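You operate a simulated robot arm through the tools that you are given. There is no shell and no other tool.

Carry out the task below with a simulated two-armed robot. There is one attempt and no reset: what you move stays moved.

TASK
Strip the stand leg: slacken the green lever, hang the spring up, draw the clip, park the pivot peg.
Fine: the spring on its holder's free pegs, the peg in the free peg stand.

Only the result counts: the job must be done as asked and must still hold three seconds after the hand-in. Knocking over, shifting, dropping, spilling or breaking anything else fails it.

THE ROBOT
Two 6-joint arms with two-finger parallel grippers on one trunk that stands fixed in place. Base frame: the origin is at the foot of the trunk, x ahead of it, y to its left, z up. Readings come in m, degrees, newtons and seconds.
The left shoulder is at [0.06, 0.187, 0.947], the right one opposite. Each reaches about 0.781 m from its shoulder. Payload 1.57 kg a hand.
The tool frame of a hand sits at the grasp point between the pads (the TCP): z along the fingers, y along the line on which they close. The tips reach 0.03 m beyond it. The gripper opens to 0.11 m. The fingers are 0.024 m wide and 0.012 m thick; the gripper's body (0.048 by 0.112 m) begins 0.078 m behind the TCP.
Orientation is that of the tool frame in the base frame, as a unit quaternion [w, x, y, z]. With the fingers straight down and closing along the base's y, the tool's x points along the base's -x, its y along +y and its z along -z.

THE INTERFACE
- The arms move only by the tool move_arm. It takes "left_deltas", "right_deltas" or both (then of equal length, played together; a hand with none holds still); each is a list of rows, each an object of numbers (a shift or turn left out is 0, a gripper value left out holds the last): "x", "y", "z": the shift along the tool's x, y, z in units of 150 mm (1.0 is 150 mm); "wx", "wy", "wz": the turn, a rotation vector about the tool's x, y, z in units of 90 degrees (1.0 is 90 degrees); "claw": the opening, from 0 (shut) to 1 (fully open). In form: [{"x": .., "y": .., "z": .., "wx": .., "wy": .., "wz": .., "claw": ..}, ...]. A call has 1 to 20 rows; each row is the pose to reach, as a shift and turn from the pose commanded when the call began, along the tool's axes at that moment. A call with a number of a shift or a turn outside -1 to 1 is refused whole. Each row takes 0.2 s and may step no farther than 0.05 m and 8.6 degrees from the row before; otherwise, or with a gripper value out of range, the whole call is refused. A pose out of reach is approached as far as the arm can. The call stops where the force on the tool passes 60 N (or 10 N more than at its start, if that is more) or the arm is blocked; 0.2 s more then pass. The fingers move at their own pace (about 0.153 m/s each) and stop on an object; they squeeze with about 43 N. The grip force told is the motor's: it shows also when the fingers shut on nothing. Time passes only in rows, and 0.2 s behind the last, so rows that repeat a pose let the fingers close. It gives the time, the measured TCP pose, the force on the tool (base axes), the opening and the grip force at its end, in the units of the frame above (readings bear some noise), with the torque about the TCP (base axes, N m) and any sound that the robot's microphone picked up, and new pictures: "pictures" is both (left out), scene, wrist or none (wrist: the cameras of the hands that moved).
- Cameras (640 x 400 px; columns grow to the right, rows downward): "scene" is now at [0.005, 0.0242, 1.4833]; the picture's right is [0.34, -0.94, 0.00], its down [-0.78, -0.28, -0.56] and it looks along [0.53, 0.19, -0.83] (base axes); focal length 376 px, centre (320, 200). "left" rides on the left gripper at [0.07, -0.016, -0.141] in its tool frame; the picture's right is [0.23, 0.97, 0.00], its down [-0.85, 0.20, -0.48] and it looks along [-0.47, 0.11, 0.88] (tool axes); focal length 222 px, centre (320, 200). "right" rides on the right gripper at [0.07, 0.016, -0.141] in its tool frame; the picture's right is [-0.23, 0.97, 0.00], its down [-0.85, -0.20, -0.48] and it looks along [-0.47, -0.11, 0.88] (tool axes); focal length 222 px, centre (320, 200). There is no depth. A picture from a camera that has moved, and an enlarged one, comes with that camera's place and axes in the base frame and with its lens.
- slide_trunk(by): slides the trunk up (or, below 0, down) by that many m; the arms and the scene camera ride with it, the base frame stays. It gives what a move gives, with no picture.
- aim_head(pan, tilt): turns the head with the scene camera to pan (to the left, within 86 degrees either way) and tilt (down, from -29 to 69), counted from straight ahead of the robot. It gives what a move gives, and a new picture of the scene camera.
- enlarge(camera, box): a new picture of the part [left, top, right, bottom] of that camera's present view, enlarged. It takes no simulated time.
- sign_off(): hands the job in; it is judged then, once.

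Places have to be worked out from the pictures, the camera data and where the tool is seen. Open the grippers and draw the arms clear of the work before you hand the job in, unless the task says otherwise.

The tools are called after "Emit:" as a command line: name --argument value ..., lists and objects as JSON in quotes. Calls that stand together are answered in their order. move_arm: Moves the arms, as the interface text tells. Its arguments: {"type":"object","properties":{"left_deltas":{"type":"array"},"right_deltas":{"type":"array"},"pictures":{"type":"string","enum":["both","scene","wrist","none"]}},"required":[]} The other tools are called the same way: slide_trunk (by) moves the trunk up or down; aim_head (pan, tilt) turns the head that bears the scene camera; enlarge (camera, box) takes an enlarged picture of a part of a camera's view; sign_off () hands the job in.

At the start:

```text
time: 0.0
left_tool_pos: [0.3441, 0.3859, 0.9709]
left_tool_rot: [0.0, -0.001, 1.0, 0.0]
left_wrist_force: [-0.3, 0.3, 0.2]
left_ft_torque: [-0.02, -0.01, -0.03]
left_width: 0.11
left_grip_force: 0.0
right_tool_pos: [0.4053, 0.0154, 1.0145]
right_tool_rot: [0.0, -0.001, 1.0, 0.0]
right_wrist_force: [-0.2, 0.3, -0.7]
right_ft_torque: [-0.02, 0.0, 0.02]
right_width: 0.11
right_grip_force: 0.1
trunk travel left (down, up): [-0.575, 0.415]
head pan, tilt (commanded): [19.7, 55.8]
```

scene: 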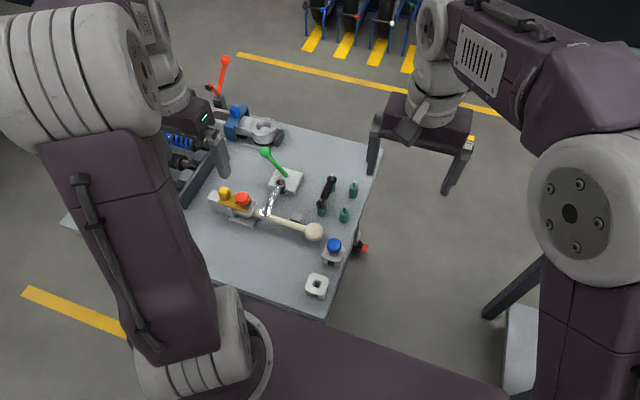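
right: 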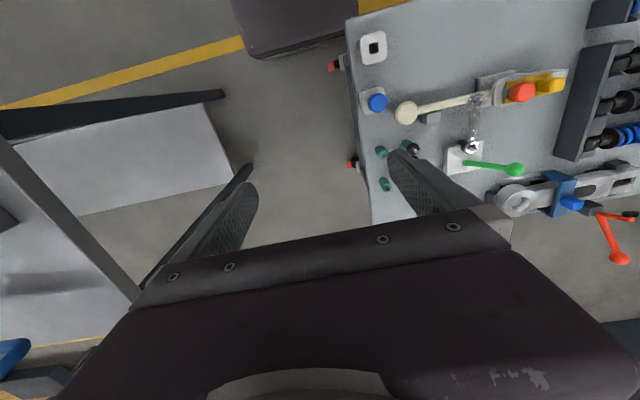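
left: 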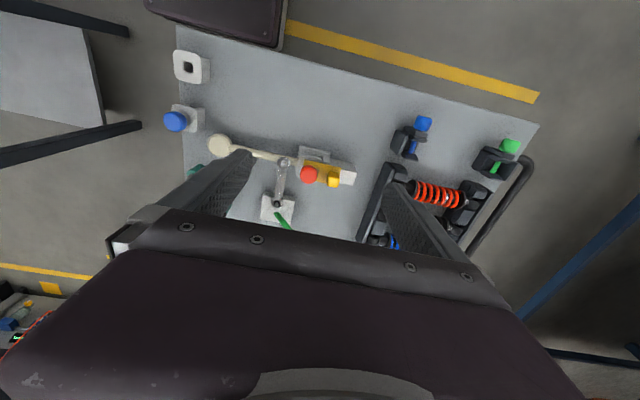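

I start by looking closer at the work from the three cameras before moving anything.

Emit:
enlarge --camera "scene" --box '[180, 80, 400, 310]'

Emit:
enlarge --camera "right" --box '[340, 0, 640, 260]'

Emit:
enlarge --camera "left" --box '[140, 20, 540, 260]'

```text
1.74 times, centred on (290, 195) of scene
camera zoom: at [0.005, 0.0242, 1.4833], right [0.34, -0.94, 0.0], down [-0.78, -0.28, -0.56], along [0.53, 0.19, -0.83], focal length 654 px, centre (372, 209)
```

zoom: 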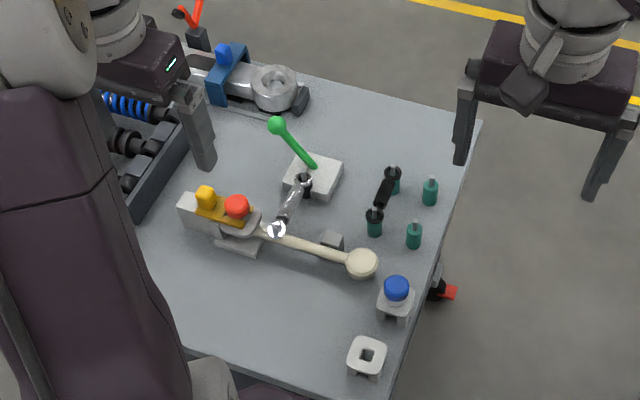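

```text
1.54 times, centred on (490, 130) of right
camera zoom: at [0.3357, 0.0314, 1.1555], right [0.23, 0.97, 0.0], down [0.86, -0.2, 0.48], along [0.47, -0.11, -0.88], focal length 342 px, centre (58, 308)
```

zoom: 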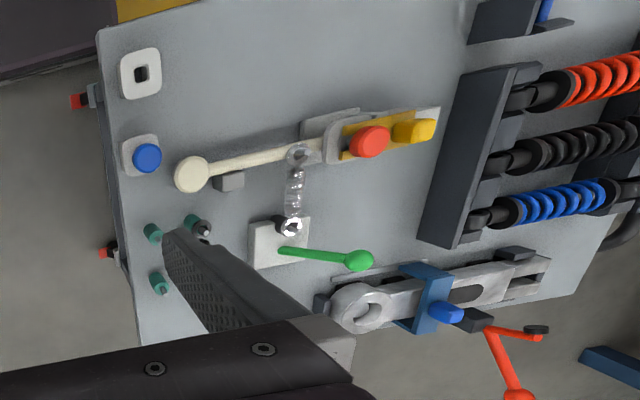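

```text
1.60 times, centred on (340, 140) of left
camera zoom: at [0.2741, 0.37, 1.1131], right [-0.23, 0.97, 0.0], down [0.85, 0.2, 0.48], along [0.47, 0.11, -0.88], focal length 355 px, centre (288, 296)
```

zoom: 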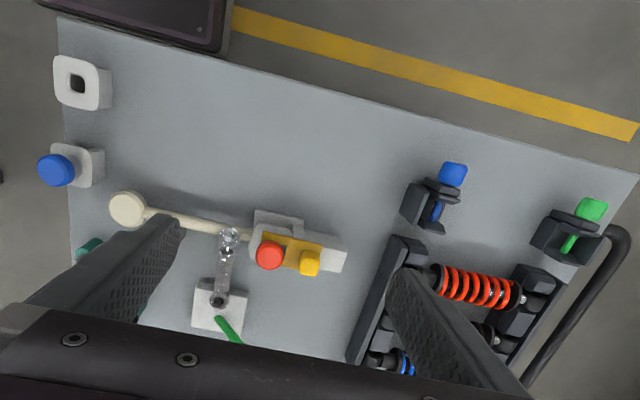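

The scene triangulates well (blue peg head near [0.40, 0.13, 0.69], green lever ball near [0.59, 0.39, 0.71]). I zoom in harder on each mechanism part to learn the details.

Emit:
enlarge --camera "scene" --box '[205, 140, 305, 240]'

Emit:
enlarge --camera "scene" --box '[290, 160, 380, 300]'

Emit:
enlarge --camera "right" --box '[440, 50, 600, 190]'

Emit:
enlarge --camera "left" --box '[240, 120, 370, 240]'

```text
4.00 times, centred on (255, 190) of scene
camera zoom: at [0.005, 0.0242, 1.4833], right [0.34, -0.94, 0.0], down [-0.78, -0.28, -0.56], along [0.53, 0.19, -0.83], focal length 1504 px, centre (580, 240)
```

zoom: 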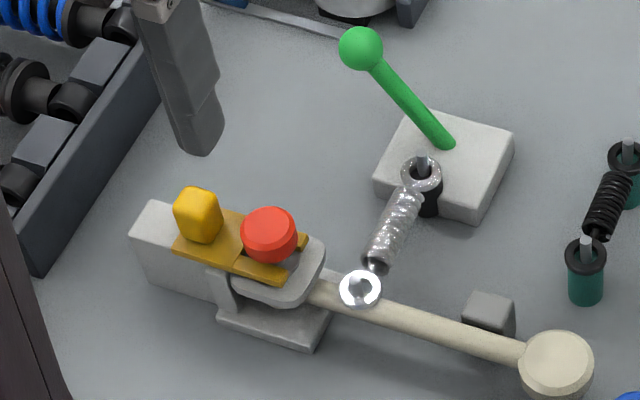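

```text
2.86 times, centred on (335, 230) of scene
camera zoom: at [0.005, 0.0242, 1.4833], right [0.34, -0.94, 0.0], down [-0.78, -0.28, -0.56], along [0.53, 0.19, -0.83], focal length 1075 px, centre (277, 114)
```

zoom: 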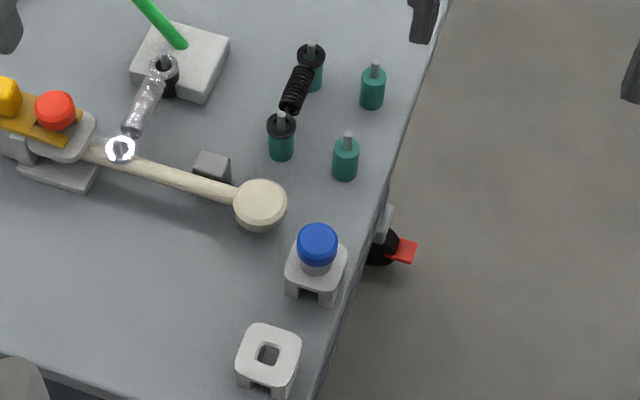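

```text
2.86 times, centred on (520, 120) of right
camera zoom: at [0.3357, 0.0314, 1.1555], right [0.23, 0.97, 0.0], down [0.86, -0.2, 0.48], along [0.47, -0.11, -0.88], focal length 635 px, centre (-251, 429)
```

zoom: 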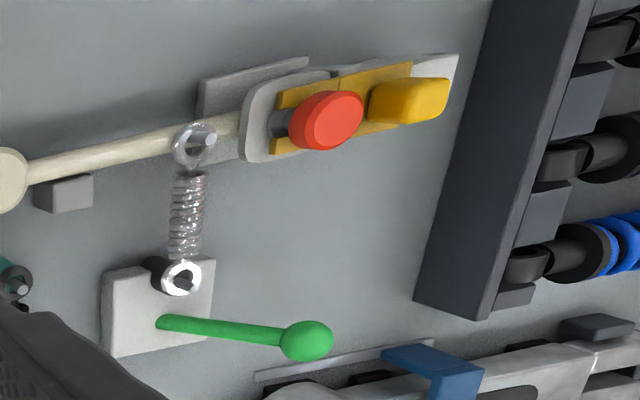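

```text
3.33 times, centred on (305, 180) of left
camera zoom: at [0.2741, 0.37, 1.1131], right [-0.23, 0.97, 0.0], down [0.85, 0.2, 0.48], along [0.47, 0.11, -0.88], focal length 740 px, centre (370, 267)
```

zoom: 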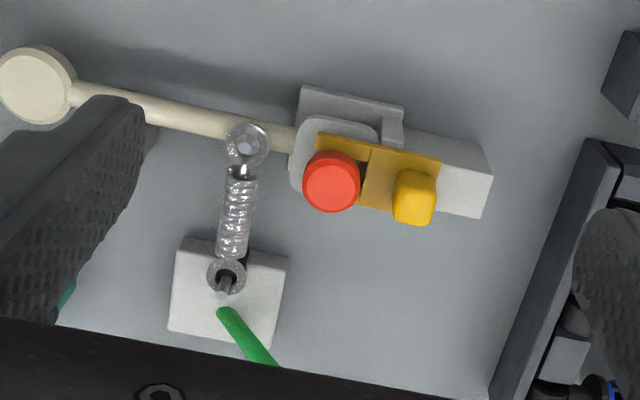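

All mechanism parts triangulate consistently: red peg head ≈ [0.442, 0.386, 0.703], yellow clip knob ≈ [0.442, 0.437, 0.70], spring eyes ≈ [0.445, 0.331, 0.664] and [0.544, 0.331, 0.659]. I move the left arm up and aside to clear the scene view, with its fingers well above everything.

Emit:
move_arm --left_deltas '[{"z": -0.25}, {"z": -0.5}, {"z": -0.7, "y": 0.2, "x": 0.1}, {"z": -0.85, "y": 0.4, "x": 0.25}, {"z": -0.9, "y": 0.6, "x": 0.4}, {"z": -0.9, "y": 0.8, "x": 0.5}]' --pictures "both"

```text
time: 1.4
left_tool_pos: [0.2691, 0.5088, 1.1036]
left_tool_rot: [0.0, -0.001, 1.0, -0.001]
left_wrist_force: [-0.2, 0.3, 0.6]
left_ft_torque: [-0.05, 0.03, 0.01]
left_width: 0.1099
left_grip_force: 0.1
right_tool_pos: [0.4057, 0.0172, 1.0145]
right_tool_rot: [0.001, -0.001, 1.0, -0.001]
right_wrist_force: [-0.2, 0.9, 0.1]
right_ft_torque: [-0.01, 0.02, -0.04]
right_width: 0.1101
right_grip_force: 0.0
trunk travel left (down, up): [-0.575, 0.415]
head pan, tilt (commanded): [19.7, 55.8]
camera scene: at [0.0049, 0.0259, 1.4833], right [0.34, -0.94, 0.0], down [-0.78, -0.28, -0.56], along [0.53, 0.19, -0.83], focal length 376 px, centre (320, 200)
camera left: at [0.1987, 0.4927, 1.2454], right [-0.23, 0.97, 0.0], down [0.86, 0.2, 0.48], along [0.47, 0.11, -0.88], focal length 222 px, centre (320, 200)
```

scene: 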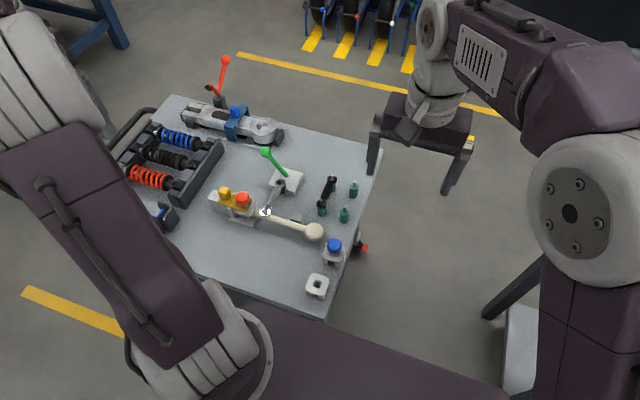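
left: 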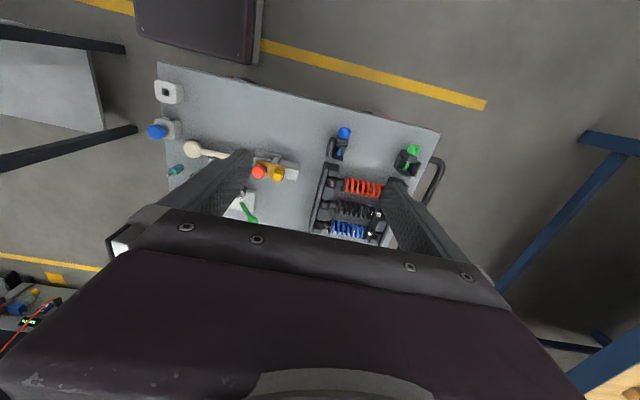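

The scene view is clearer now. Next I bring the right wrist to the right side of the table, tilted to look across it, to get a low side view of the mechanism for heights.

Emit:
move_arm --right_deltas '[{"x": -0.125, "z": 0.1, "wx": -0.07}, {"x": -0.25, "z": 0.2, "wx": -0.14}, {"x": -0.375, "z": 0.35, "wx": -0.21}, {"x": -0.5, "z": 0.5, "wx": -0.28}, {"x": -0.625, "z": 0.6, "wx": -0.35}, {"x": -0.75, "z": 0.7, "wx": -0.42}, {"x": -0.875, "z": 0.8, "wx": -0.49}, {"x": -1.0, "z": 0.9, "wx": -0.556}]' --pictures "both"

```text
time: 3.2
left_tool_pos: [0.2692, 0.5066, 1.1031]
left_tool_rot: [-0.001, 0.0, 1.0, -0.001]
left_wrist_force: [0.3, -0.9, 0.5]
left_ft_torque: [-0.01, 0.03, -0.02]
left_width: 0.1098
left_grip_force: 0.0
right_tool_pos: [0.558, 0.016, 0.8797]
right_tool_rot: [0.0, 0.0, 0.905, 0.425]
right_wrist_force: [-0.1, -1.0, 0.2]
right_ft_torque: [0.03, 0.01, 0.0]
right_width: 0.1098
right_grip_force: 0.1
trunk travel left (down, up): [-0.575, 0.415]
head pan, tilt (commanded): [19.7, 55.8]
camera scene: at [0.0065, 0.0235, 1.4833], right [0.34, -0.94, 0.0], down [-0.78, -0.28, -0.56], along [0.53, 0.19, -0.83], focal length 376 px, centre (320, 200)
camera right: at [0.4881, -0.083, 0.9815], right [0.23, 0.62, 0.75], down [0.86, -0.49, 0.15], along [0.47, 0.6, -0.65], focal length 222 px, centre (320, 200)
```

scene: 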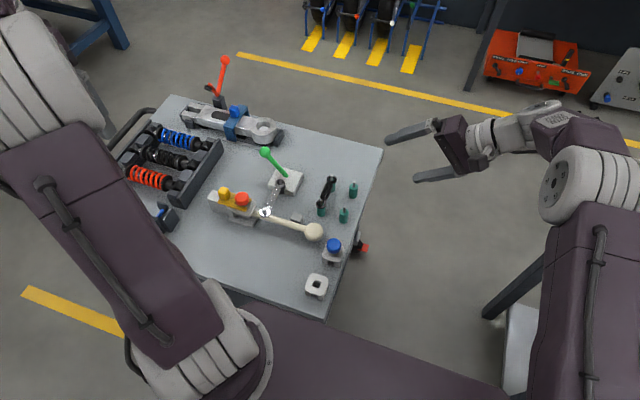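
right: 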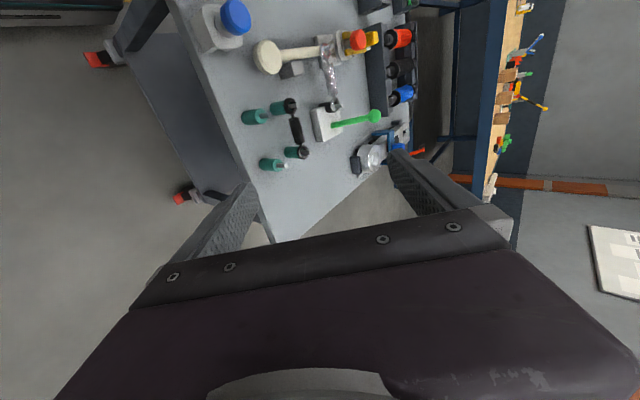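

The side view works (world "up" points right in this picture). I zoom in on the lever block, peg/clip, and spring pegs.

Emit:
enlarge --camera "right" --box '[290, 20, 390, 150]'

Emit:
enlarge --camera "right" --box '[220, 60, 330, 190]'

Emit:
enlarge --camera "right" --box '[185, 0, 300, 90]'

Emit:
enlarge --camera "scene" --box '[240, 140, 310, 225]'

```text
3.08 times, centred on (340, 85) of right
camera zoom: at [0.4881, -0.083, 0.9815], right [0.23, 0.62, 0.75], down [0.86, -0.49, 0.15], along [0.47, 0.6, -0.65], focal length 684 px, centre (258, 554)
```

zoom: 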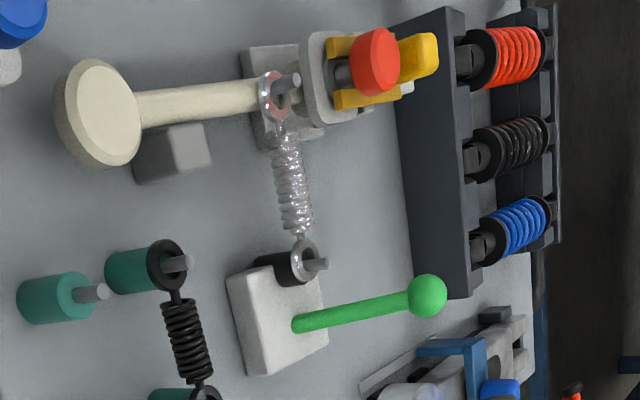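

```text
3.08 times, centred on (275, 125) of right
camera zoom: at [0.4881, -0.083, 0.9815], right [0.23, 0.62, 0.75], down [0.86, -0.49, 0.15], along [0.47, 0.6, -0.65], focal length 684 px, centre (458, 431)
```

zoom: 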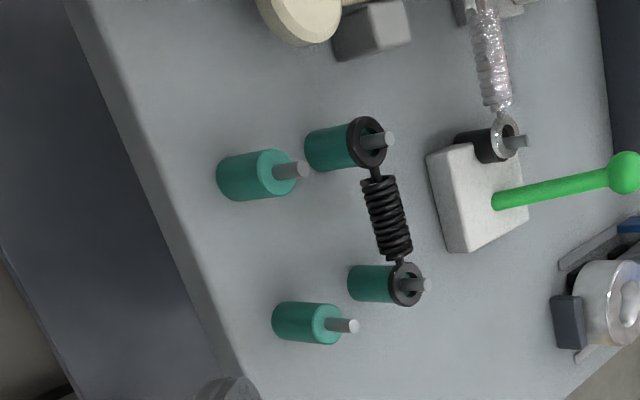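

```text
4.44 times, centred on (242, 45) of right
camera zoom: at [0.4881, -0.083, 0.9815], right [0.23, 0.62, 0.75], down [0.86, -0.49, 0.15], along [0.47, 0.6, -0.65], focal length 987 px, centre (664, 889)
```

zoom: 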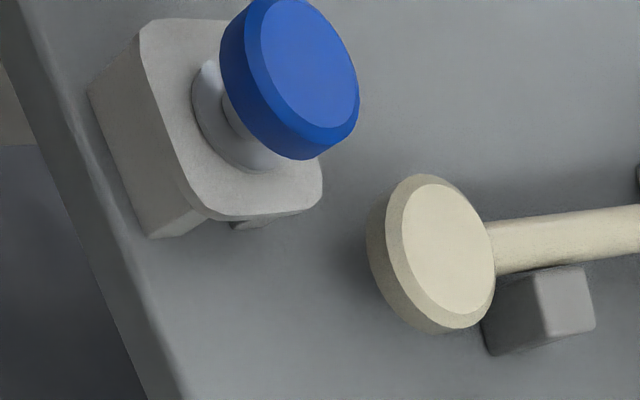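

```text
4.71 times, centred on (275, 182) of scene
camera zoom: at [0.0065, 0.0235, 1.4833], right [0.34, -0.94, 0.0], down [-0.78, -0.28, -0.56], along [0.53, 0.19, -0.83], focal length 1770 px, centre (532, 282)
```

zoom: 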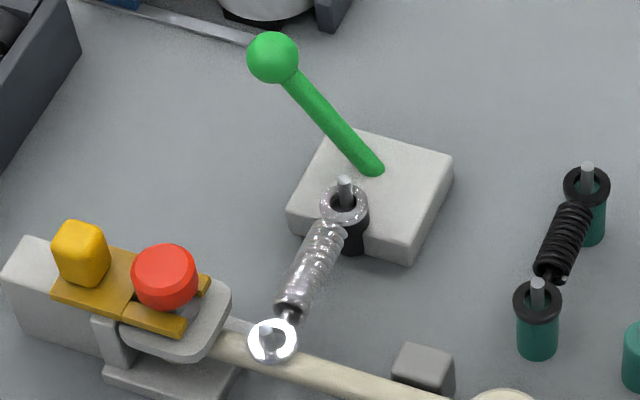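

The side view shows a vertical-axis peg with a forked clip, and the spring rings on upright pins. The green ball is near [0.590, 0.391, 0.7215], its root near [0.588, 0.335, 0.643]. I bring the left hand toward it, turned 90° so the fingers will straddle the ball along base x.

Emit:
move_arm --left_deltas '[{"wz": -0.083, "x": -0.083, "y": -0.03, "z": 0.06}, {"wz": -0.167, "x": -0.167, "y": -0.06, "z": 0.12}, {"wz": -0.25, "x": -0.25, "y": -0.1, "z": 0.18}, {"wz": -0.333, "x": -0.333, "y": -0.13, "z": 0.24}, {"wz": -0.417, "x": -0.417, "y": -0.17, "z": 0.3}, {"wz": -0.5, "x": -0.5, "y": -0.2, "z": 0.36}, {"wz": -0.583, "x": -0.583, "y": -0.23, "z": 0.42}, {"wz": -0.667, "x": -0.667, "y": -0.27, "z": 0.48}, {"wz": -0.75, "x": -0.75, "y": -0.3, "z": 0.54}, {"wz": -0.833, "x": -0.833, "y": -0.33, "z": 0.6}, {"wz": -0.917, "x": -0.917, "y": -0.37, "z": 0.66}, {"wz": -1.0, "x": -1.0, "y": -0.4, "z": 0.7}]' --pictures "both"

```text
time: 5.8
left_tool_pos: [0.4213, 0.4458, 1.0006]
left_tool_rot: [0.0, 0.709, -0.706, 0.0]
left_wrist_force: [0.9, 1.0, -0.7]
left_ft_torque: [0.0, 0.03, 0.0]
left_width: 0.11
left_grip_force: 0.1
right_tool_pos: [0.5573, 0.0174, 0.8798]
right_tool_rot: [0.0, 0.0, 0.906, 0.423]
right_wrist_force: [0.2, 0.6, -0.2]
right_ft_torque: [0.0, 0.01, 0.0]
right_width: 0.11
right_grip_force: 0.0
trunk travel left (down, up): [-0.575, 0.415]
head pan, tilt (commanded): [19.7, 55.8]
camera scene: at [0.0057, 0.0242, 1.4833], right [0.34, -0.94, 0.0], down [-0.78, -0.28, -0.56], along [0.53, 0.19, -0.83], focal length 376 px, centre (320, 200)
camera left: at [0.4368, 0.3762, 1.1435], right [-0.97, -0.23, 0.0], down [-0.2, 0.85, 0.48], along [-0.11, 0.47, -0.88], focal length 222 px, centre (320, 200)
```

scene: 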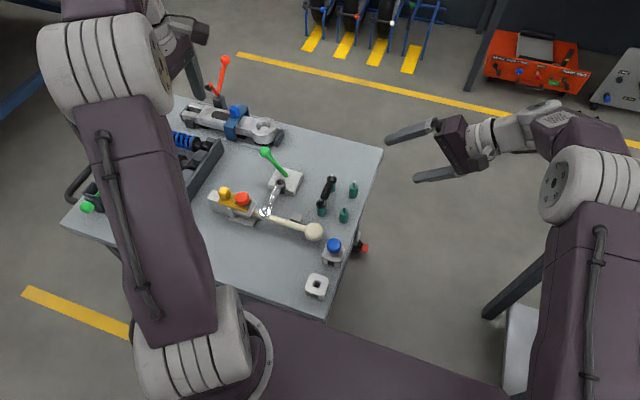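
left: 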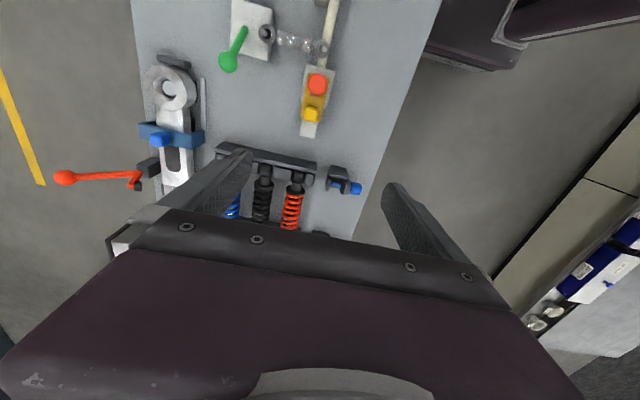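

The left tool now closes along base x. I move on toward a point above the green ball, staying high.

Emit:
move_arm --left_deltas '[{"y": -0.2, "x": 0.07, "z": 0.1}, {"y": -0.4, "x": 0.15, "z": 0.2}, {"y": -0.6, "x": 0.22, "z": 0.3}, {"y": -0.8, "x": 0.3, "z": 0.4}, {"y": -1.0, "x": 0.35, "z": 0.5, "claw": 0.6}]' --pictures "wrist"

```text
time: 7.0
left_tool_pos: [0.5491, 0.384, 0.9218]
left_tool_rot: [0.0, 0.708, -0.707, 0.001]
left_wrist_force: [-0.7, -0.8, -0.7]
left_ft_torque: [-0.01, -0.02, -0.02]
left_width: 0.066
left_grip_force: 0.0
left hand out of reach, approached as far as the arm can: row 5
right_tool_pos: [0.5569, 0.0151, 0.8802]
right_tool_rot: [0.0, 0.0, 0.906, 0.423]
right_wrist_force: [0.7, -0.6, 0.0]
right_ft_torque: [0.01, 0.04, 0.01]
right_width: 0.11
right_grip_force: 0.1
trunk travel left (down, up): [-0.575, 0.415]
head pan, tilt (commanded): [19.7, 55.8]
camera left: at [0.5656, 0.3151, 1.0643], right [-0.97, -0.23, 0.0], down [-0.2, 0.85, 0.48], along [-0.11, 0.47, -0.88], focal length 222 px, centre (320, 200)
```

left: 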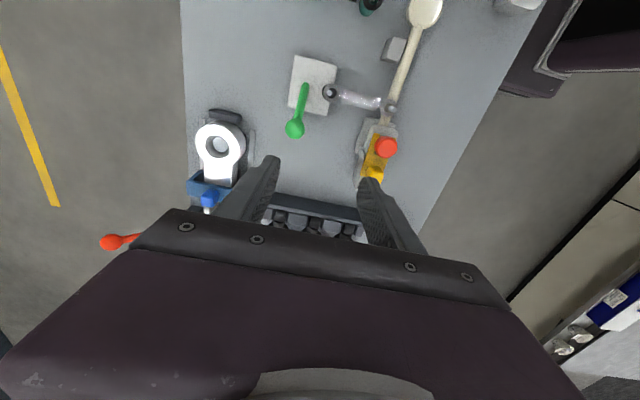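

The arm hit its horizontal reach at this height; lower down it should reach further. I descend about 0.12 m while still above the ball.

Emit:
move_arm --left_deltas '[{"z": 0.2}, {"z": 0.4}, {"z": 0.6}, {"z": 0.75}]' --pictures "wrist"

```text
time: 8.0
left_tool_pos: [0.5513, 0.3835, 0.8096]
left_tool_rot: [0.001, -0.707, 0.707, 0.0]
left_wrist_force: [-0.9, 0.6, 0.7]
left_ft_torque: [0.05, 0.0, 0.0]
left_width: 0.0661
left_grip_force: 0.1
right_tool_pos: [0.5578, 0.0147, 0.8792]
right_tool_rot: [-0.001, 0.0, 0.906, 0.422]
right_wrist_force: [-0.3, 0.4, 1.2]
right_ft_torque: [-0.06, 0.03, -0.02]
right_width: 0.1101
right_grip_force: 0.1
trunk travel left (down, up): [-0.575, 0.415]
head pan, tilt (commanded): [19.7, 55.8]
camera left: at [0.566, 0.3146, 0.9508], right [-0.97, -0.23, 0.0], down [-0.2, 0.86, 0.48], along [-0.11, 0.47, -0.88], focal length 222 px, centre (320, 200)
```

left: 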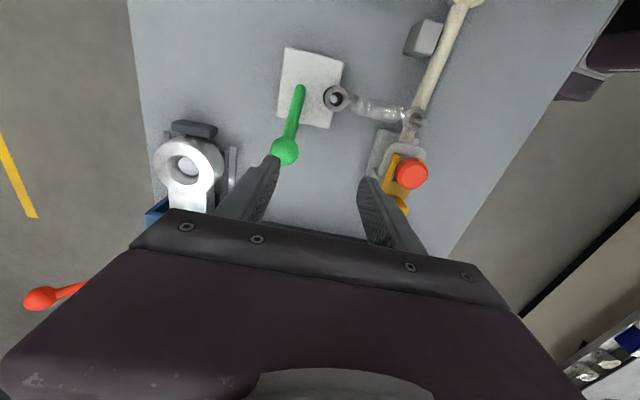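

The commanded pose was clipped to the reached one, good. I shift +x 39 mm and +y 8 mm to stand over the ball.

Emit:
move_arm --left_deltas '[{"y": -0.13, "x": -0.025}, {"y": -0.26, "x": -0.05}]' --pictures "wrist"

Emit:
enlarge --camera "right" --box '[300, 40, 460, 160]'

```text
time: 8.6
left_tool_pos: [0.5641, 0.3844, 0.8101]
left_tool_rot: [0.0, 0.708, -0.706, 0.0]
left_wrist_force: [-0.2, -0.6, -0.1]
left_ft_torque: [0.0, 0.03, 0.01]
left_width: 0.0662
left_grip_force: 0.1
left hand out of reach, approached as far as the arm can: row 1, 2
right_tool_pos: [0.556, 0.0156, 0.8794]
right_tool_rot: [0.0, -0.001, 0.906, 0.423]
right_wrist_force: [0.9, -1.6, -0.2]
right_ft_torque: [0.04, 0.0, -0.03]
right_width: 0.11
right_grip_force: 0.0
trunk travel left (down, up): [-0.575, 0.415]
head pan, tilt (commanded): [19.7, 55.8]
camera left: at [0.5802, 0.314, 0.9521], right [-0.97, -0.23, 0.0], down [-0.2, 0.85, 0.48], along [-0.11, 0.47, -0.88], focal length 222 px, centre (320, 200)
```

left: 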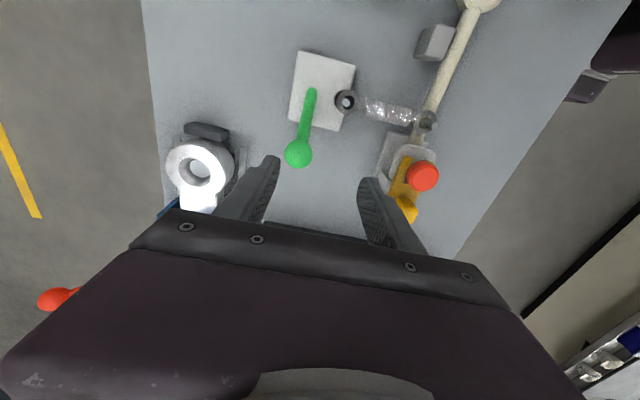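

```text
3.33 times, centred on (380, 100) of right
camera zoom: at [0.4869, -0.0823, 0.9826], right [0.23, 0.63, 0.75], down [0.86, -0.49, 0.15], along [0.47, 0.6, -0.65], focal length 740 px, centre (120, 533)
```

zoom: 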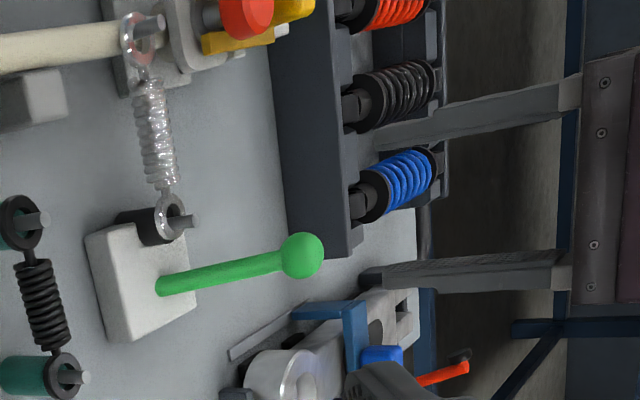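

The left arm reaches at most about 0.54 m out with a vertical tool, so the ball needs a forward-tilted hand. I back up, raise, and turn the tool back to the default yaw.

Emit:
move_arm --left_deltas '[{"z": -0.2, "wz": 0.05}, {"z": -0.4, "y": 0.1, "wz": 0.14}, {"z": -0.55, "y": 0.2, "wz": 0.23}, {"z": -0.65, "y": 0.3, "wz": 0.32}, {"z": -0.75, "y": 0.4, "wz": 0.41}, {"z": -0.8, "y": 0.5, "wz": 0.5}, {"z": -0.8, "y": 0.6, "wz": 0.59}, {"z": -0.8, "y": 0.7, "wz": 0.68}, {"z": -0.8, "y": 0.75, "wz": 0.77}, {"z": -0.8, "y": 0.8, "wz": 0.86}, {"z": -0.8, "y": 0.8, "wz": 0.94}, {"z": -0.8, "y": 0.8, "wz": 1.0}]' --pictures "none"

```text
time: 11.2
left_tool_pos: [0.4444, 0.3854, 0.9293]
left_tool_rot: [0.0, 0.001, 1.0, 0.0]
left_wrist_force: [0.1, -0.6, -0.1]
left_ft_torque: [0.0, -0.01, 0.0]
left_width: 0.066
left_grip_force: 0.0
right_tool_pos: [0.5577, 0.0174, 0.8796]
right_tool_rot: [0.0, -0.001, 0.906, 0.422]
right_wrist_force: [0.1, -0.5, 0.2]
right_ft_torque: [0.01, -0.01, 0.02]
right_width: 0.1101
right_grip_force: 0.0
trunk travel left (down, up): [-0.575, 0.415]
head pan, tilt (commanded): [19.7, 55.8]
```

Now I tilt the left hand forward 40° (fingers pointing +x and down) while lowering to about [0.50, 0.391, 0.85].

Emit:
move_arm --left_deltas '[{"wy": -0.074, "x": -0.06, "y": 0.01, "z": 0.08}, {"wy": -0.148, "x": -0.12, "y": 0.02, "z": 0.17}, {"wy": -0.222, "x": -0.18, "y": 0.03, "z": 0.26}, {"wy": -0.296, "x": -0.24, "y": 0.04, "z": 0.35}, {"wy": -0.37, "x": -0.31, "y": 0.04, "z": 0.44}, {"wy": -0.444, "x": -0.37, "y": 0.04, "z": 0.53}]' --pictures "both"

```text
time: 12.6
left_tool_pos: [0.5008, 0.3912, 0.8498]
left_tool_rot: [0.34, -0.001, 0.94, 0.0]
left_wrist_force: [0.5, 0.4, 0.1]
left_ft_torque: [0.0, -0.01, 0.01]
left_width: 0.0662
left_grip_force: 0.1
right_tool_pos: [0.5576, 0.0169, 0.8784]
right_tool_rot: [-0.001, -0.001, 0.906, 0.422]
right_wrist_force: [0.0, 0.4, 0.1]
right_ft_torque: [-0.01, -0.02, -0.01]
right_width: 0.1098
right_grip_force: 0.1
trunk travel left (down, up): [-0.575, 0.415]
head pan, tilt (commanded): [19.7, 55.8]
camera scene: at [0.0055, 0.0248, 1.4833], right [0.34, -0.94, 0.0], down [-0.78, -0.28, -0.56], along [0.53, 0.19, -0.83], focal length 376 px, centre (320, 200)
camera left: at [0.3554, 0.3747, 0.9131], right [-0.18, 0.97, -0.15], down [0.35, 0.2, 0.92], along [0.92, 0.11, -0.38], focal length 222 px, centre (320, 200)
```

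scene: 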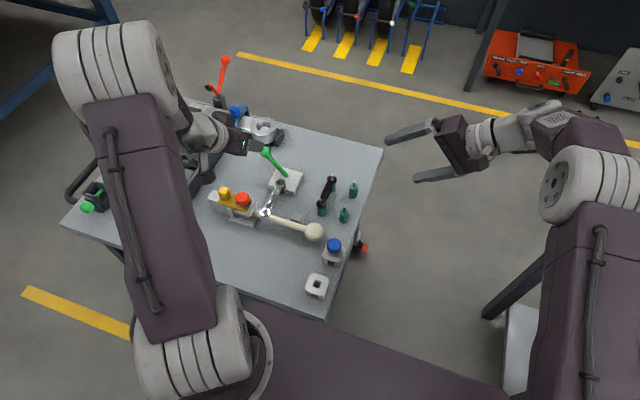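
left: 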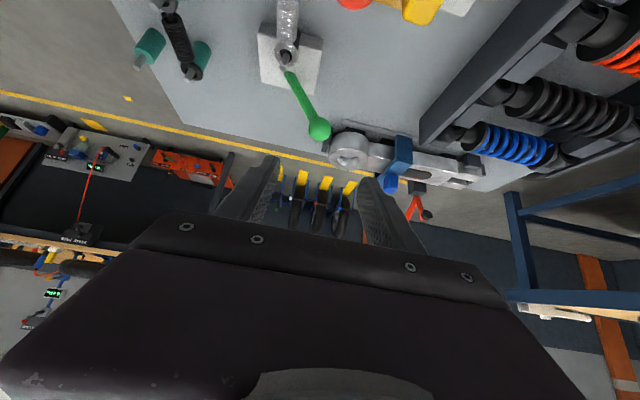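

Ball position confirmed by the left wrist view (≈[0.59, 0.389, 0.722]). I advance along the finger direction with the ball between the open fingers, stopping short to check.

Emit:
move_arm --left_deltas '[{"z": 0.2, "x": 0.02}, {"z": 0.4, "x": 0.04, "y": -0.01}, {"z": 0.6, "x": 0.06, "y": -0.015}, {"z": 0.75, "x": 0.08, "y": -0.015}]' --pictures "both"

Emit:
enlarge --camera "right" --box '[300, 40, 460, 160]'

Emit:
enlarge --camera "scene" --box '[220, 120, 320, 220]'

```text
time: 13.6
left_tool_pos: [0.5623, 0.39, 0.7535]
left_tool_rot: [0.341, -0.001, 0.94, 0.001]
left_wrist_force: [-0.4, 0.6, 0.0]
left_ft_torque: [-0.01, 0.01, 0.0]
left_width: 0.0661
left_grip_force: 0.1
right_tool_pos: [0.5566, 0.0158, 0.8778]
right_tool_rot: [-0.001, 0.0, 0.906, 0.423]
right_wrist_force: [0.3, 0.6, 1.4]
right_ft_torque: [-0.01, 0.05, 0.0]
right_width: 0.1103
right_grip_force: 0.1
trunk travel left (down, up): [-0.575, 0.415]
head pan, tilt (commanded): [19.7, 55.8]
camera scene: at [0.0057, 0.0244, 1.4833], right [0.34, -0.94, 0.0], down [-0.78, -0.28, -0.56], along [0.53, 0.19, -0.83], focal length 376 px, centre (320, 200)
camera left: at [0.4178, 0.3742, 0.8189], right [-0.18, 0.97, -0.15], down [0.35, 0.2, 0.92], along [0.92, 0.11, -0.37], focal length 222 px, centre (320, 200)
```

scene: 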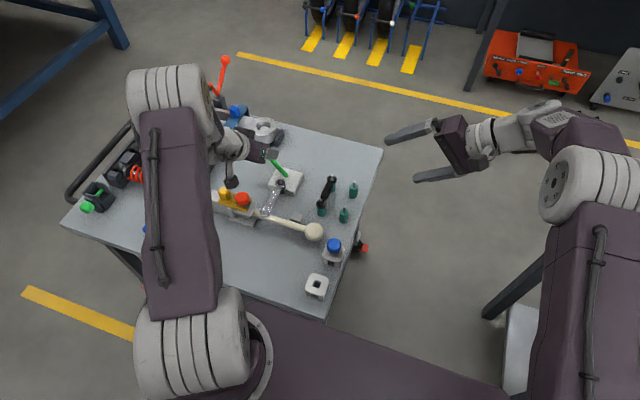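
left: 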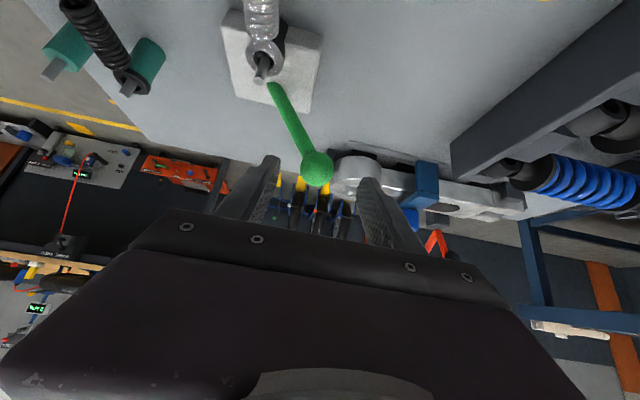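

```text
3.33 times, centred on (380, 100) of right
camera zoom: at [0.4874, -0.082, 0.9823], right [0.23, 0.63, 0.75], down [0.86, -0.49, 0.15], along [0.47, 0.6, -0.65], focal length 740 px, centre (120, 533)
```

zoom: 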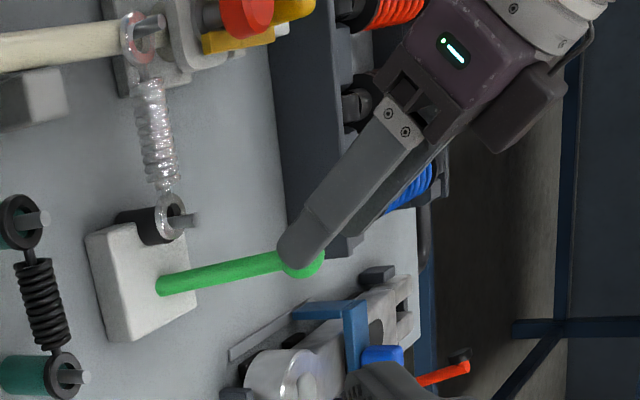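

```text
4.00 times, centred on (270, 170) of scene
camera zoom: at [0.0057, 0.0244, 1.4833], right [0.34, -0.94, 0.0], down [-0.78, -0.28, -0.56], along [0.53, 0.19, -0.83], focal length 1504 px, centre (520, 320)
```

zoom: 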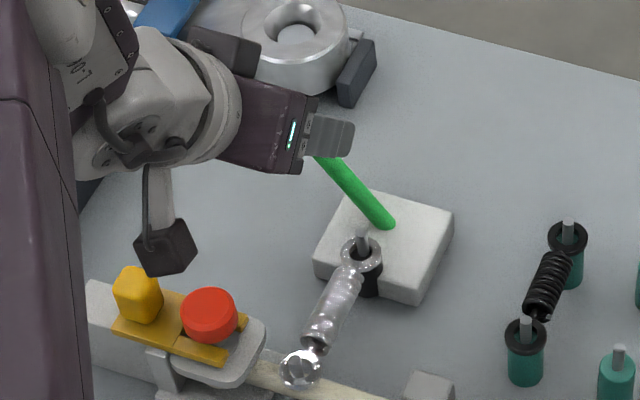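

The ball is centred between the fingers. I advance the last 40 mm and close on the ball.

Emit:
move_arm --left_deltas '[{"z": 0.13}, {"z": 0.26}, {"z": 0.26, "claw": 0.0}, {"z": 0.26, "claw": 0.0}, {"z": 0.26, "claw": 0.0}]' --pictures "wrist"

Emit:
enlarge --camera "right" --box '[300, 40, 460, 160]'

```text
time: 14.8
left_tool_pos: [0.5898, 0.3861, 0.726]
left_tool_rot: [0.342, 0.002, 0.94, 0.0]
left_wrist_force: [10.5, -19.1, 2.1]
left_ft_torque: [-1.42, -0.26, 0.07]
left_width: 0.0326
left_grip_force: 40.6
right_tool_pos: [0.5575, 0.0135, 0.8776]
right_tool_rot: [0.0, 0.0, 0.905, 0.425]
right_wrist_force: [0.7, 0.1, 0.5]
right_ft_torque: [0.01, 0.04, -0.01]
right_width: 0.1101
right_grip_force: 0.2
trunk travel left (down, up): [-0.575, 0.415]
head pan, tilt (commanded): [19.7, 55.8]
camera left: at [0.445, 0.3705, 0.7899], right [-0.17, 0.97, -0.15], down [0.35, 0.2, 0.92], along [0.92, 0.11, -0.37], focal length 222 px, centre (320, 200)
```

left: 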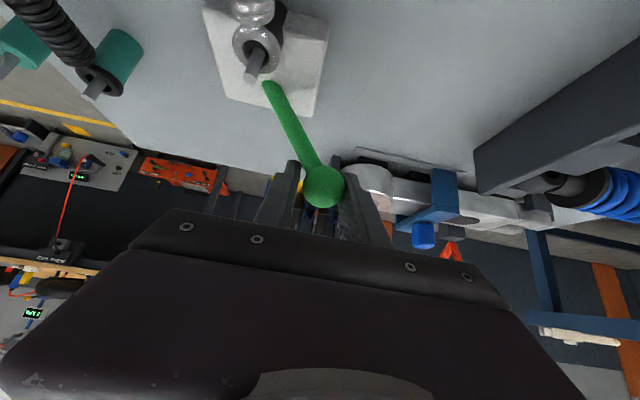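

```text
3.33 times, centred on (380, 100) of right
camera zoom: at [0.488, -0.085, 0.9818], right [0.23, 0.62, 0.75], down [0.86, -0.5, 0.15], along [0.47, 0.6, -0.65], focal length 740 px, centre (120, 533)
```

zoom: 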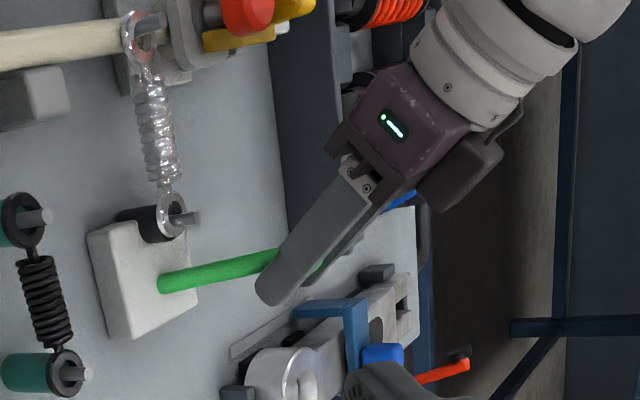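

I have the ball gripped (33 mm wide), with a -19 N side load since the ball sits a few mm further -y than my command. I ease toward -y in small steps to see whether the lever yields that way.

Emit:
move_arm --left_deltas '[{"y": -0.03}, {"y": -0.03}]' --pictures "none"

Emit:
move_arm --left_deltas '[{"y": -0.03}, {"y": -0.05}, {"y": -0.05}]' --pictures "none"

```text
time: 15.4
left_tool_pos: [0.5893, 0.3871, 0.7258]
left_tool_rot: [0.343, -0.001, 0.939, 0.001]
left_wrist_force: [17.9, -2.0, 7.6]
left_ft_torque: [-0.64, -0.39, 0.29]
left_width: 0.0323
left_grip_force: 40.8
right_tool_pos: [0.5577, 0.0158, 0.879]
right_tool_rot: [-0.001, -0.001, 0.906, 0.423]
right_wrist_force: [-0.4, 0.1, -0.3]
right_ft_torque: [0.01, -0.01, -0.01]
right_width: 0.1099
right_grip_force: 0.0
trunk travel left (down, up): [-0.575, 0.415]
head pan, tilt (commanded): [19.7, 55.8]
```

```text
time: 16.2
left_tool_pos: [0.5906, 0.3815, 0.73]
left_tool_rot: [0.347, -0.001, 0.938, 0.003]
left_wrist_force: [8.7, 27.9, 31.1]
left_ft_torque: [0.23, -0.28, 0.2]
left_width: 0.03
left_grip_force: 39.4
right_tool_pos: [0.5548, 0.0146, 0.8807]
right_tool_rot: [0.001, -0.001, 0.906, 0.422]
right_wrist_force: [-0.4, -0.8, 0.0]
right_ft_torque: [0.01, 0.0, -0.01]
right_width: 0.1099
right_grip_force: 0.1
trunk travel left (down, up): [-0.575, 0.415]
head pan, tilt (commanded): [19.7, 55.8]
```

The tool moved -y and *rose* on its own, with a mostly radial load — this fits a hinge along base x with the lever swinging over toward -y. I follow the arc by adding the corresponding rise and see if the load drops.

Emit:
move_arm --left_deltas '[{"x": -0.015, "z": -0.017}, {"x": -0.028, "z": -0.034}, {"x": -0.028, "z": -0.034}]' --pictures "none"

```text
time: 17.0
left_tool_pos: [0.5899, 0.3778, 0.7324]
left_tool_rot: [0.343, 0.0, 0.939, 0.001]
left_wrist_force: [16.7, 16.8, 13.8]
left_ft_torque: [0.3, -0.44, -0.18]
left_width: 0.0292
left_grip_force: 39.0
right_tool_pos: [0.5573, 0.0172, 0.8798]
right_tool_rot: [0.0, 0.0, 0.906, 0.422]
right_wrist_force: [-0.2, -0.8, 0.3]
right_ft_torque: [-0.01, 0.02, -0.04]
right_width: 0.1102
right_grip_force: 0.0
trunk travel left (down, up): [-0.575, 0.415]
head pan, tilt (commanded): [19.7, 55.8]
```

The load dropped and the hand followed the arc. I check with pictures whether the lever and the spring post actually moved.

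Emit:
enlarge --camera "right" --box '[300, 40, 460, 160]'

Emit:
enlarge --camera "scene" --box '[220, 120, 320, 220]'

Emit:
enlarge --camera "left" --box '[180, 0, 420, 240]'

```text
3.33 times, centred on (380, 100) of right
camera zoom: at [0.4873, -0.0817, 0.9823], right [0.23, 0.63, 0.75], down [0.86, -0.49, 0.15], along [0.47, 0.6, -0.65], focal length 740 px, centre (120, 533)
```

zoom: 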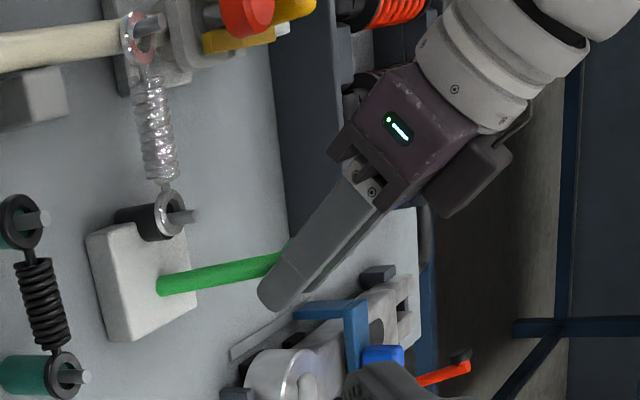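

```text
4.00 times, centred on (270, 170) of scene
camera zoom: at [0.0056, 0.0255, 1.4832], right [0.34, -0.94, 0.0], down [-0.78, -0.28, -0.56], along [0.53, 0.19, -0.83], focal length 1504 px, centre (520, 320)
```

zoom: 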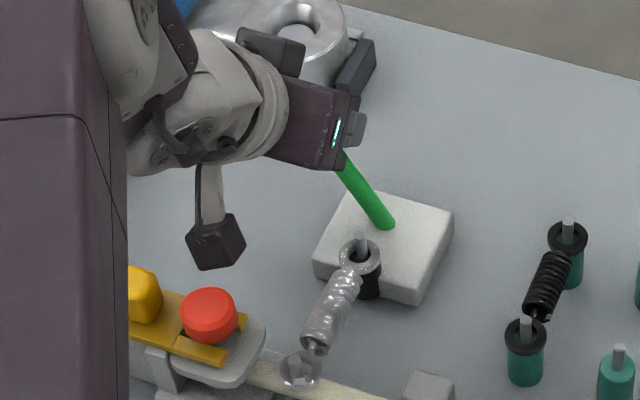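

```text
1.67 times, centred on (300, 120) of left
camera zoom: at [0.445, 0.3614, 0.7963], right [-0.17, 0.97, -0.15], down [0.35, 0.2, 0.92], along [0.92, 0.11, -0.37], focal length 370 px, centre (353, 333)
```

zoom: 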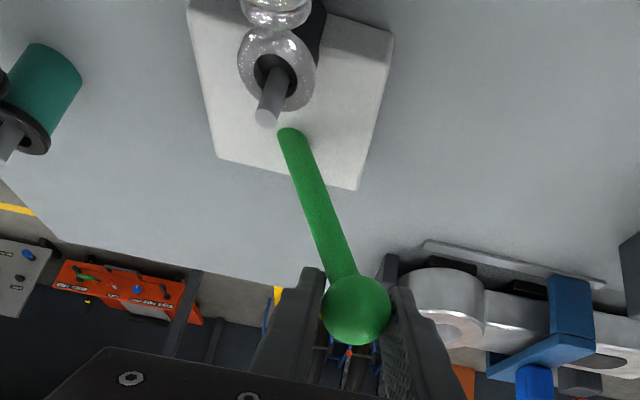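

The lever is now visibly more upright and the spring post has crept a few mm toward the leg — swinging to -y slackens it. I continue along the arc.

Emit:
move_arm --left_deltas '[{"x": -0.02, "y": -0.035, "z": -0.012}, {"x": -0.033, "y": -0.07, "z": -0.024}, {"x": -0.044, "y": -0.105, "z": -0.035}, {"x": -0.053, "y": -0.137, "z": -0.042}, {"x": -0.053, "y": -0.137, "z": -0.042}]' --pictures "none"

```text
time: 18.2
left_tool_pos: [0.5886, 0.3552, 0.7411]
left_tool_rot: [0.34, 0.0, 0.941, -0.001]
left_wrist_force: [-0.8, 3.9, -2.5]
left_ft_torque: [0.42, 0.06, -0.06]
left_width: 0.0296
left_grip_force: 38.9
right_tool_pos: [0.5566, 0.0164, 0.8789]
right_tool_rot: [-0.001, -0.001, 0.906, 0.423]
right_wrist_force: [0.5, -0.2, -0.2]
right_ft_torque: [-0.03, -0.04, 0.0]
right_width: 0.11
right_grip_force: 0.1
trunk travel left (down, up): [-0.575, 0.415]
head pan, tilt (commanded): [19.7, 55.8]
```

Load is small, so the path fits. I swing on past vertical.

Emit:
move_arm --left_deltas '[{"x": -0.006, "y": -0.06, "z": -0.008}, {"x": -0.013, "y": -0.12, "z": -0.015}, {"x": -0.013, "y": -0.18, "z": -0.015}, {"x": -0.011, "y": -0.24, "z": -0.013}, {"x": -0.011, "y": -0.24, "z": -0.013}]' --pictures "wrist"

Emit:
enlarge --camera "right" --box '[300, 20, 460, 160]'

Emit:
enlarge --camera "scene" --box '[220, 120, 320, 220]'

```text
time: 19.4
left_tool_pos: [0.5897, 0.3192, 0.7459]
left_tool_rot: [0.342, 0.0, 0.94, 0.0]
left_wrist_force: [-5.6, 5.3, 3.7]
left_ft_torque: [0.43, 0.08, -0.02]
left_width: 0.0293
left_grip_force: 39.1
right_tool_pos: [0.5561, 0.0178, 0.8786]
right_tool_rot: [0.001, 0.0, 0.906, 0.423]
right_wrist_force: [0.8, -0.1, -1.0]
right_ft_torque: [-0.01, 0.0, -0.01]
right_width: 0.1099
right_grip_force: 0.1
trunk travel left (down, up): [-0.575, 0.415]
head pan, tilt (commanded): [19.7, 55.8]
camera left: at [0.4448, 0.3037, 0.81], right [-0.17, 0.97, -0.15], down [0.35, 0.2, 0.92], along [0.92, 0.11, -0.37], focal length 222 px, centre (320, 200)
```

left: 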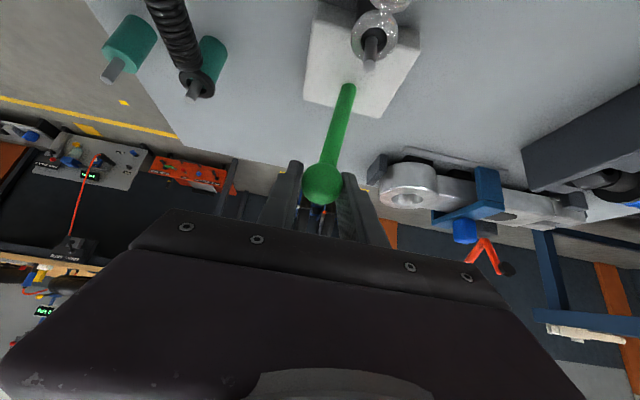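

```text
2.86 times, centred on (380, 90) of right
camera zoom: at [0.4861, -0.0819, 0.9831], right [0.23, 0.63, 0.75], down [0.86, -0.49, 0.16], along [0.47, 0.6, -0.65], focal length 635 px, centre (149, 514)
```

zoom: 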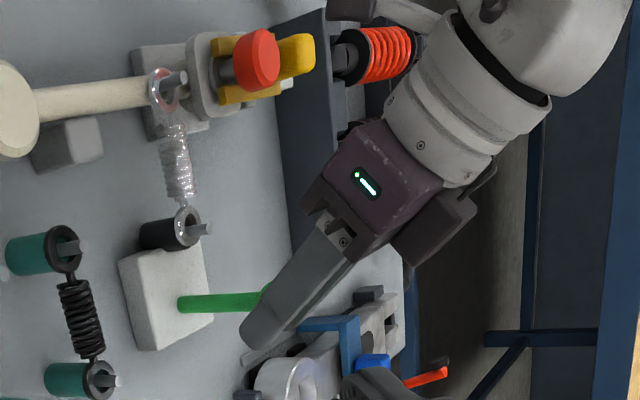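

```text
4.00 times, centred on (270, 170) of scene
camera zoom: at [0.0036, 0.0248, 1.4833], right [0.34, -0.94, 0.0], down [-0.78, -0.28, -0.56], along [0.53, 0.19, -0.83], focal length 1504 px, centre (520, 320)
```

zoom: 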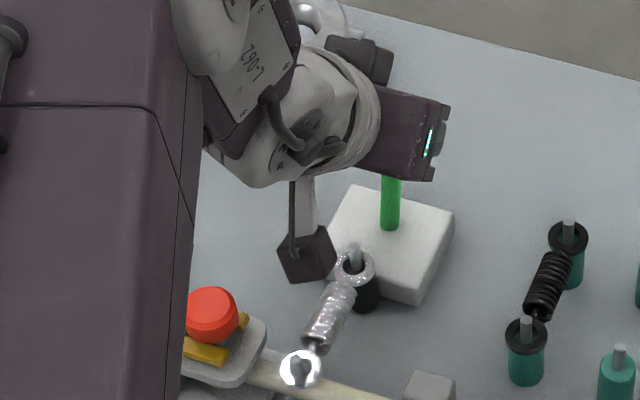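

The post keeps moving toward the leg as the lever passes vertical. I continue over to the other side, watching for the end stop.

Emit:
move_arm --left_deltas '[{"y": -0.055, "x": 0.006, "z": 0.007}, {"y": -0.111, "x": 0.013, "z": 0.016}, {"y": -0.17, "x": 0.026, "z": 0.031}, {"y": -0.227, "x": 0.041, "z": 0.0485}, {"y": -0.227, "x": 0.041, "z": 0.0485}]' --pictures "none"

```text
time: 20.6
left_tool_pos: [0.5897, 0.2826, 0.7356]
left_tool_rot: [0.342, 0.0, 0.94, 0.0]
left_wrist_force: [1.0, -2.7, -0.4]
left_ft_torque: [0.23, -0.21, -0.07]
left_width: 0.0295
left_grip_force: 38.7
right_tool_pos: [0.5579, 0.0154, 0.8784]
right_tool_rot: [0.001, 0.0, 0.906, 0.422]
right_wrist_force: [0.4, 0.2, -0.5]
right_ft_torque: [0.02, 0.0, -0.02]
right_width: 0.1099
right_grip_force: 0.0
trunk travel left (down, up): [-0.575, 0.415]
head pan, tilt (commanded): [19.7, 55.8]
```

No stop reached yet; load is nearly zero. I continue in smaller steps.

Emit:
move_arm --left_deltas '[{"y": -0.036, "x": 0.012, "z": 0.014}, {"y": -0.0707, "x": 0.0257, "z": 0.0306}, {"y": -0.105, "x": 0.041, "z": 0.049}, {"y": -0.105, "x": 0.041, "z": 0.049}]' --pictures "none"

Emit:
enlarge --camera "right" --box '[300, 20, 460, 160]'

Emit:
enlarge --camera "scene" --box '[220, 120, 320, 220]'

```text
time: 21.6
left_tool_pos: [0.5899, 0.2729, 0.729]
left_tool_rot: [0.345, -0.004, 0.938, 0.001]
left_wrist_force: [2.8, 29.2, 22.0]
left_ft_torque: [1.14, 0.54, 0.07]
left_width: 0.0295
left_grip_force: 39.4
right_tool_pos: [0.5551, 0.0178, 0.8802]
right_tool_rot: [0.001, 0.0, 0.906, 0.423]
right_wrist_force: [0.3, -0.2, 0.4]
right_ft_torque: [0.01, 0.02, -0.02]
right_width: 0.11
right_grip_force: 0.1
trunk travel left (down, up): [-0.575, 0.415]
head pan, tilt (commanded): [19.7, 55.8]
```

```text
2.86 times, centred on (380, 90) of right
camera zoom: at [0.4851, -0.0806, 0.9841], right [0.23, 0.63, 0.75], down [0.85, -0.49, 0.16], along [0.47, 0.6, -0.65], focal length 635 px, centre (149, 514)
```

zoom: 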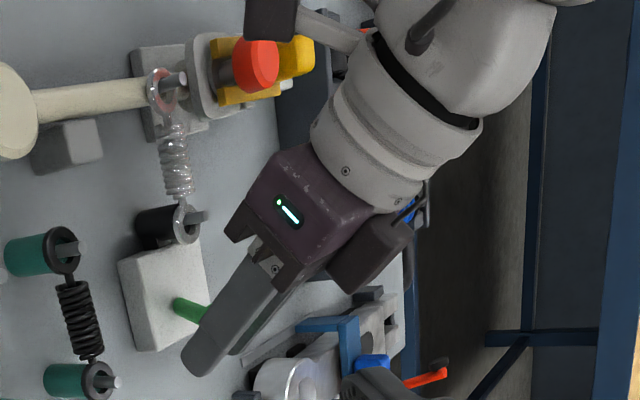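

```text
4.00 times, centred on (270, 170) of scene
camera zoom: at [0.0019, 0.0274, 1.4836], right [0.34, -0.94, 0.0], down [-0.78, -0.28, -0.56], along [0.53, 0.19, -0.83], focal length 1504 px, centre (520, 320)
```

zoom: 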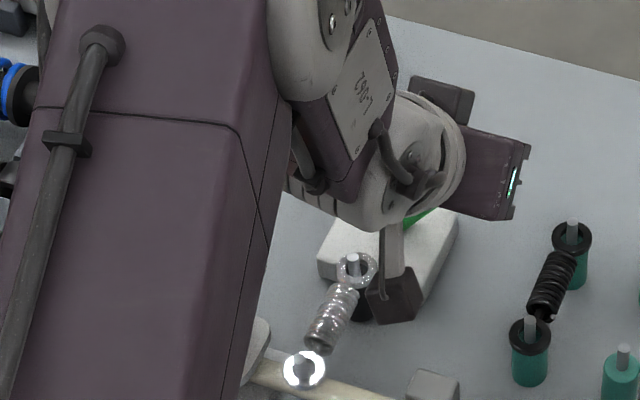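

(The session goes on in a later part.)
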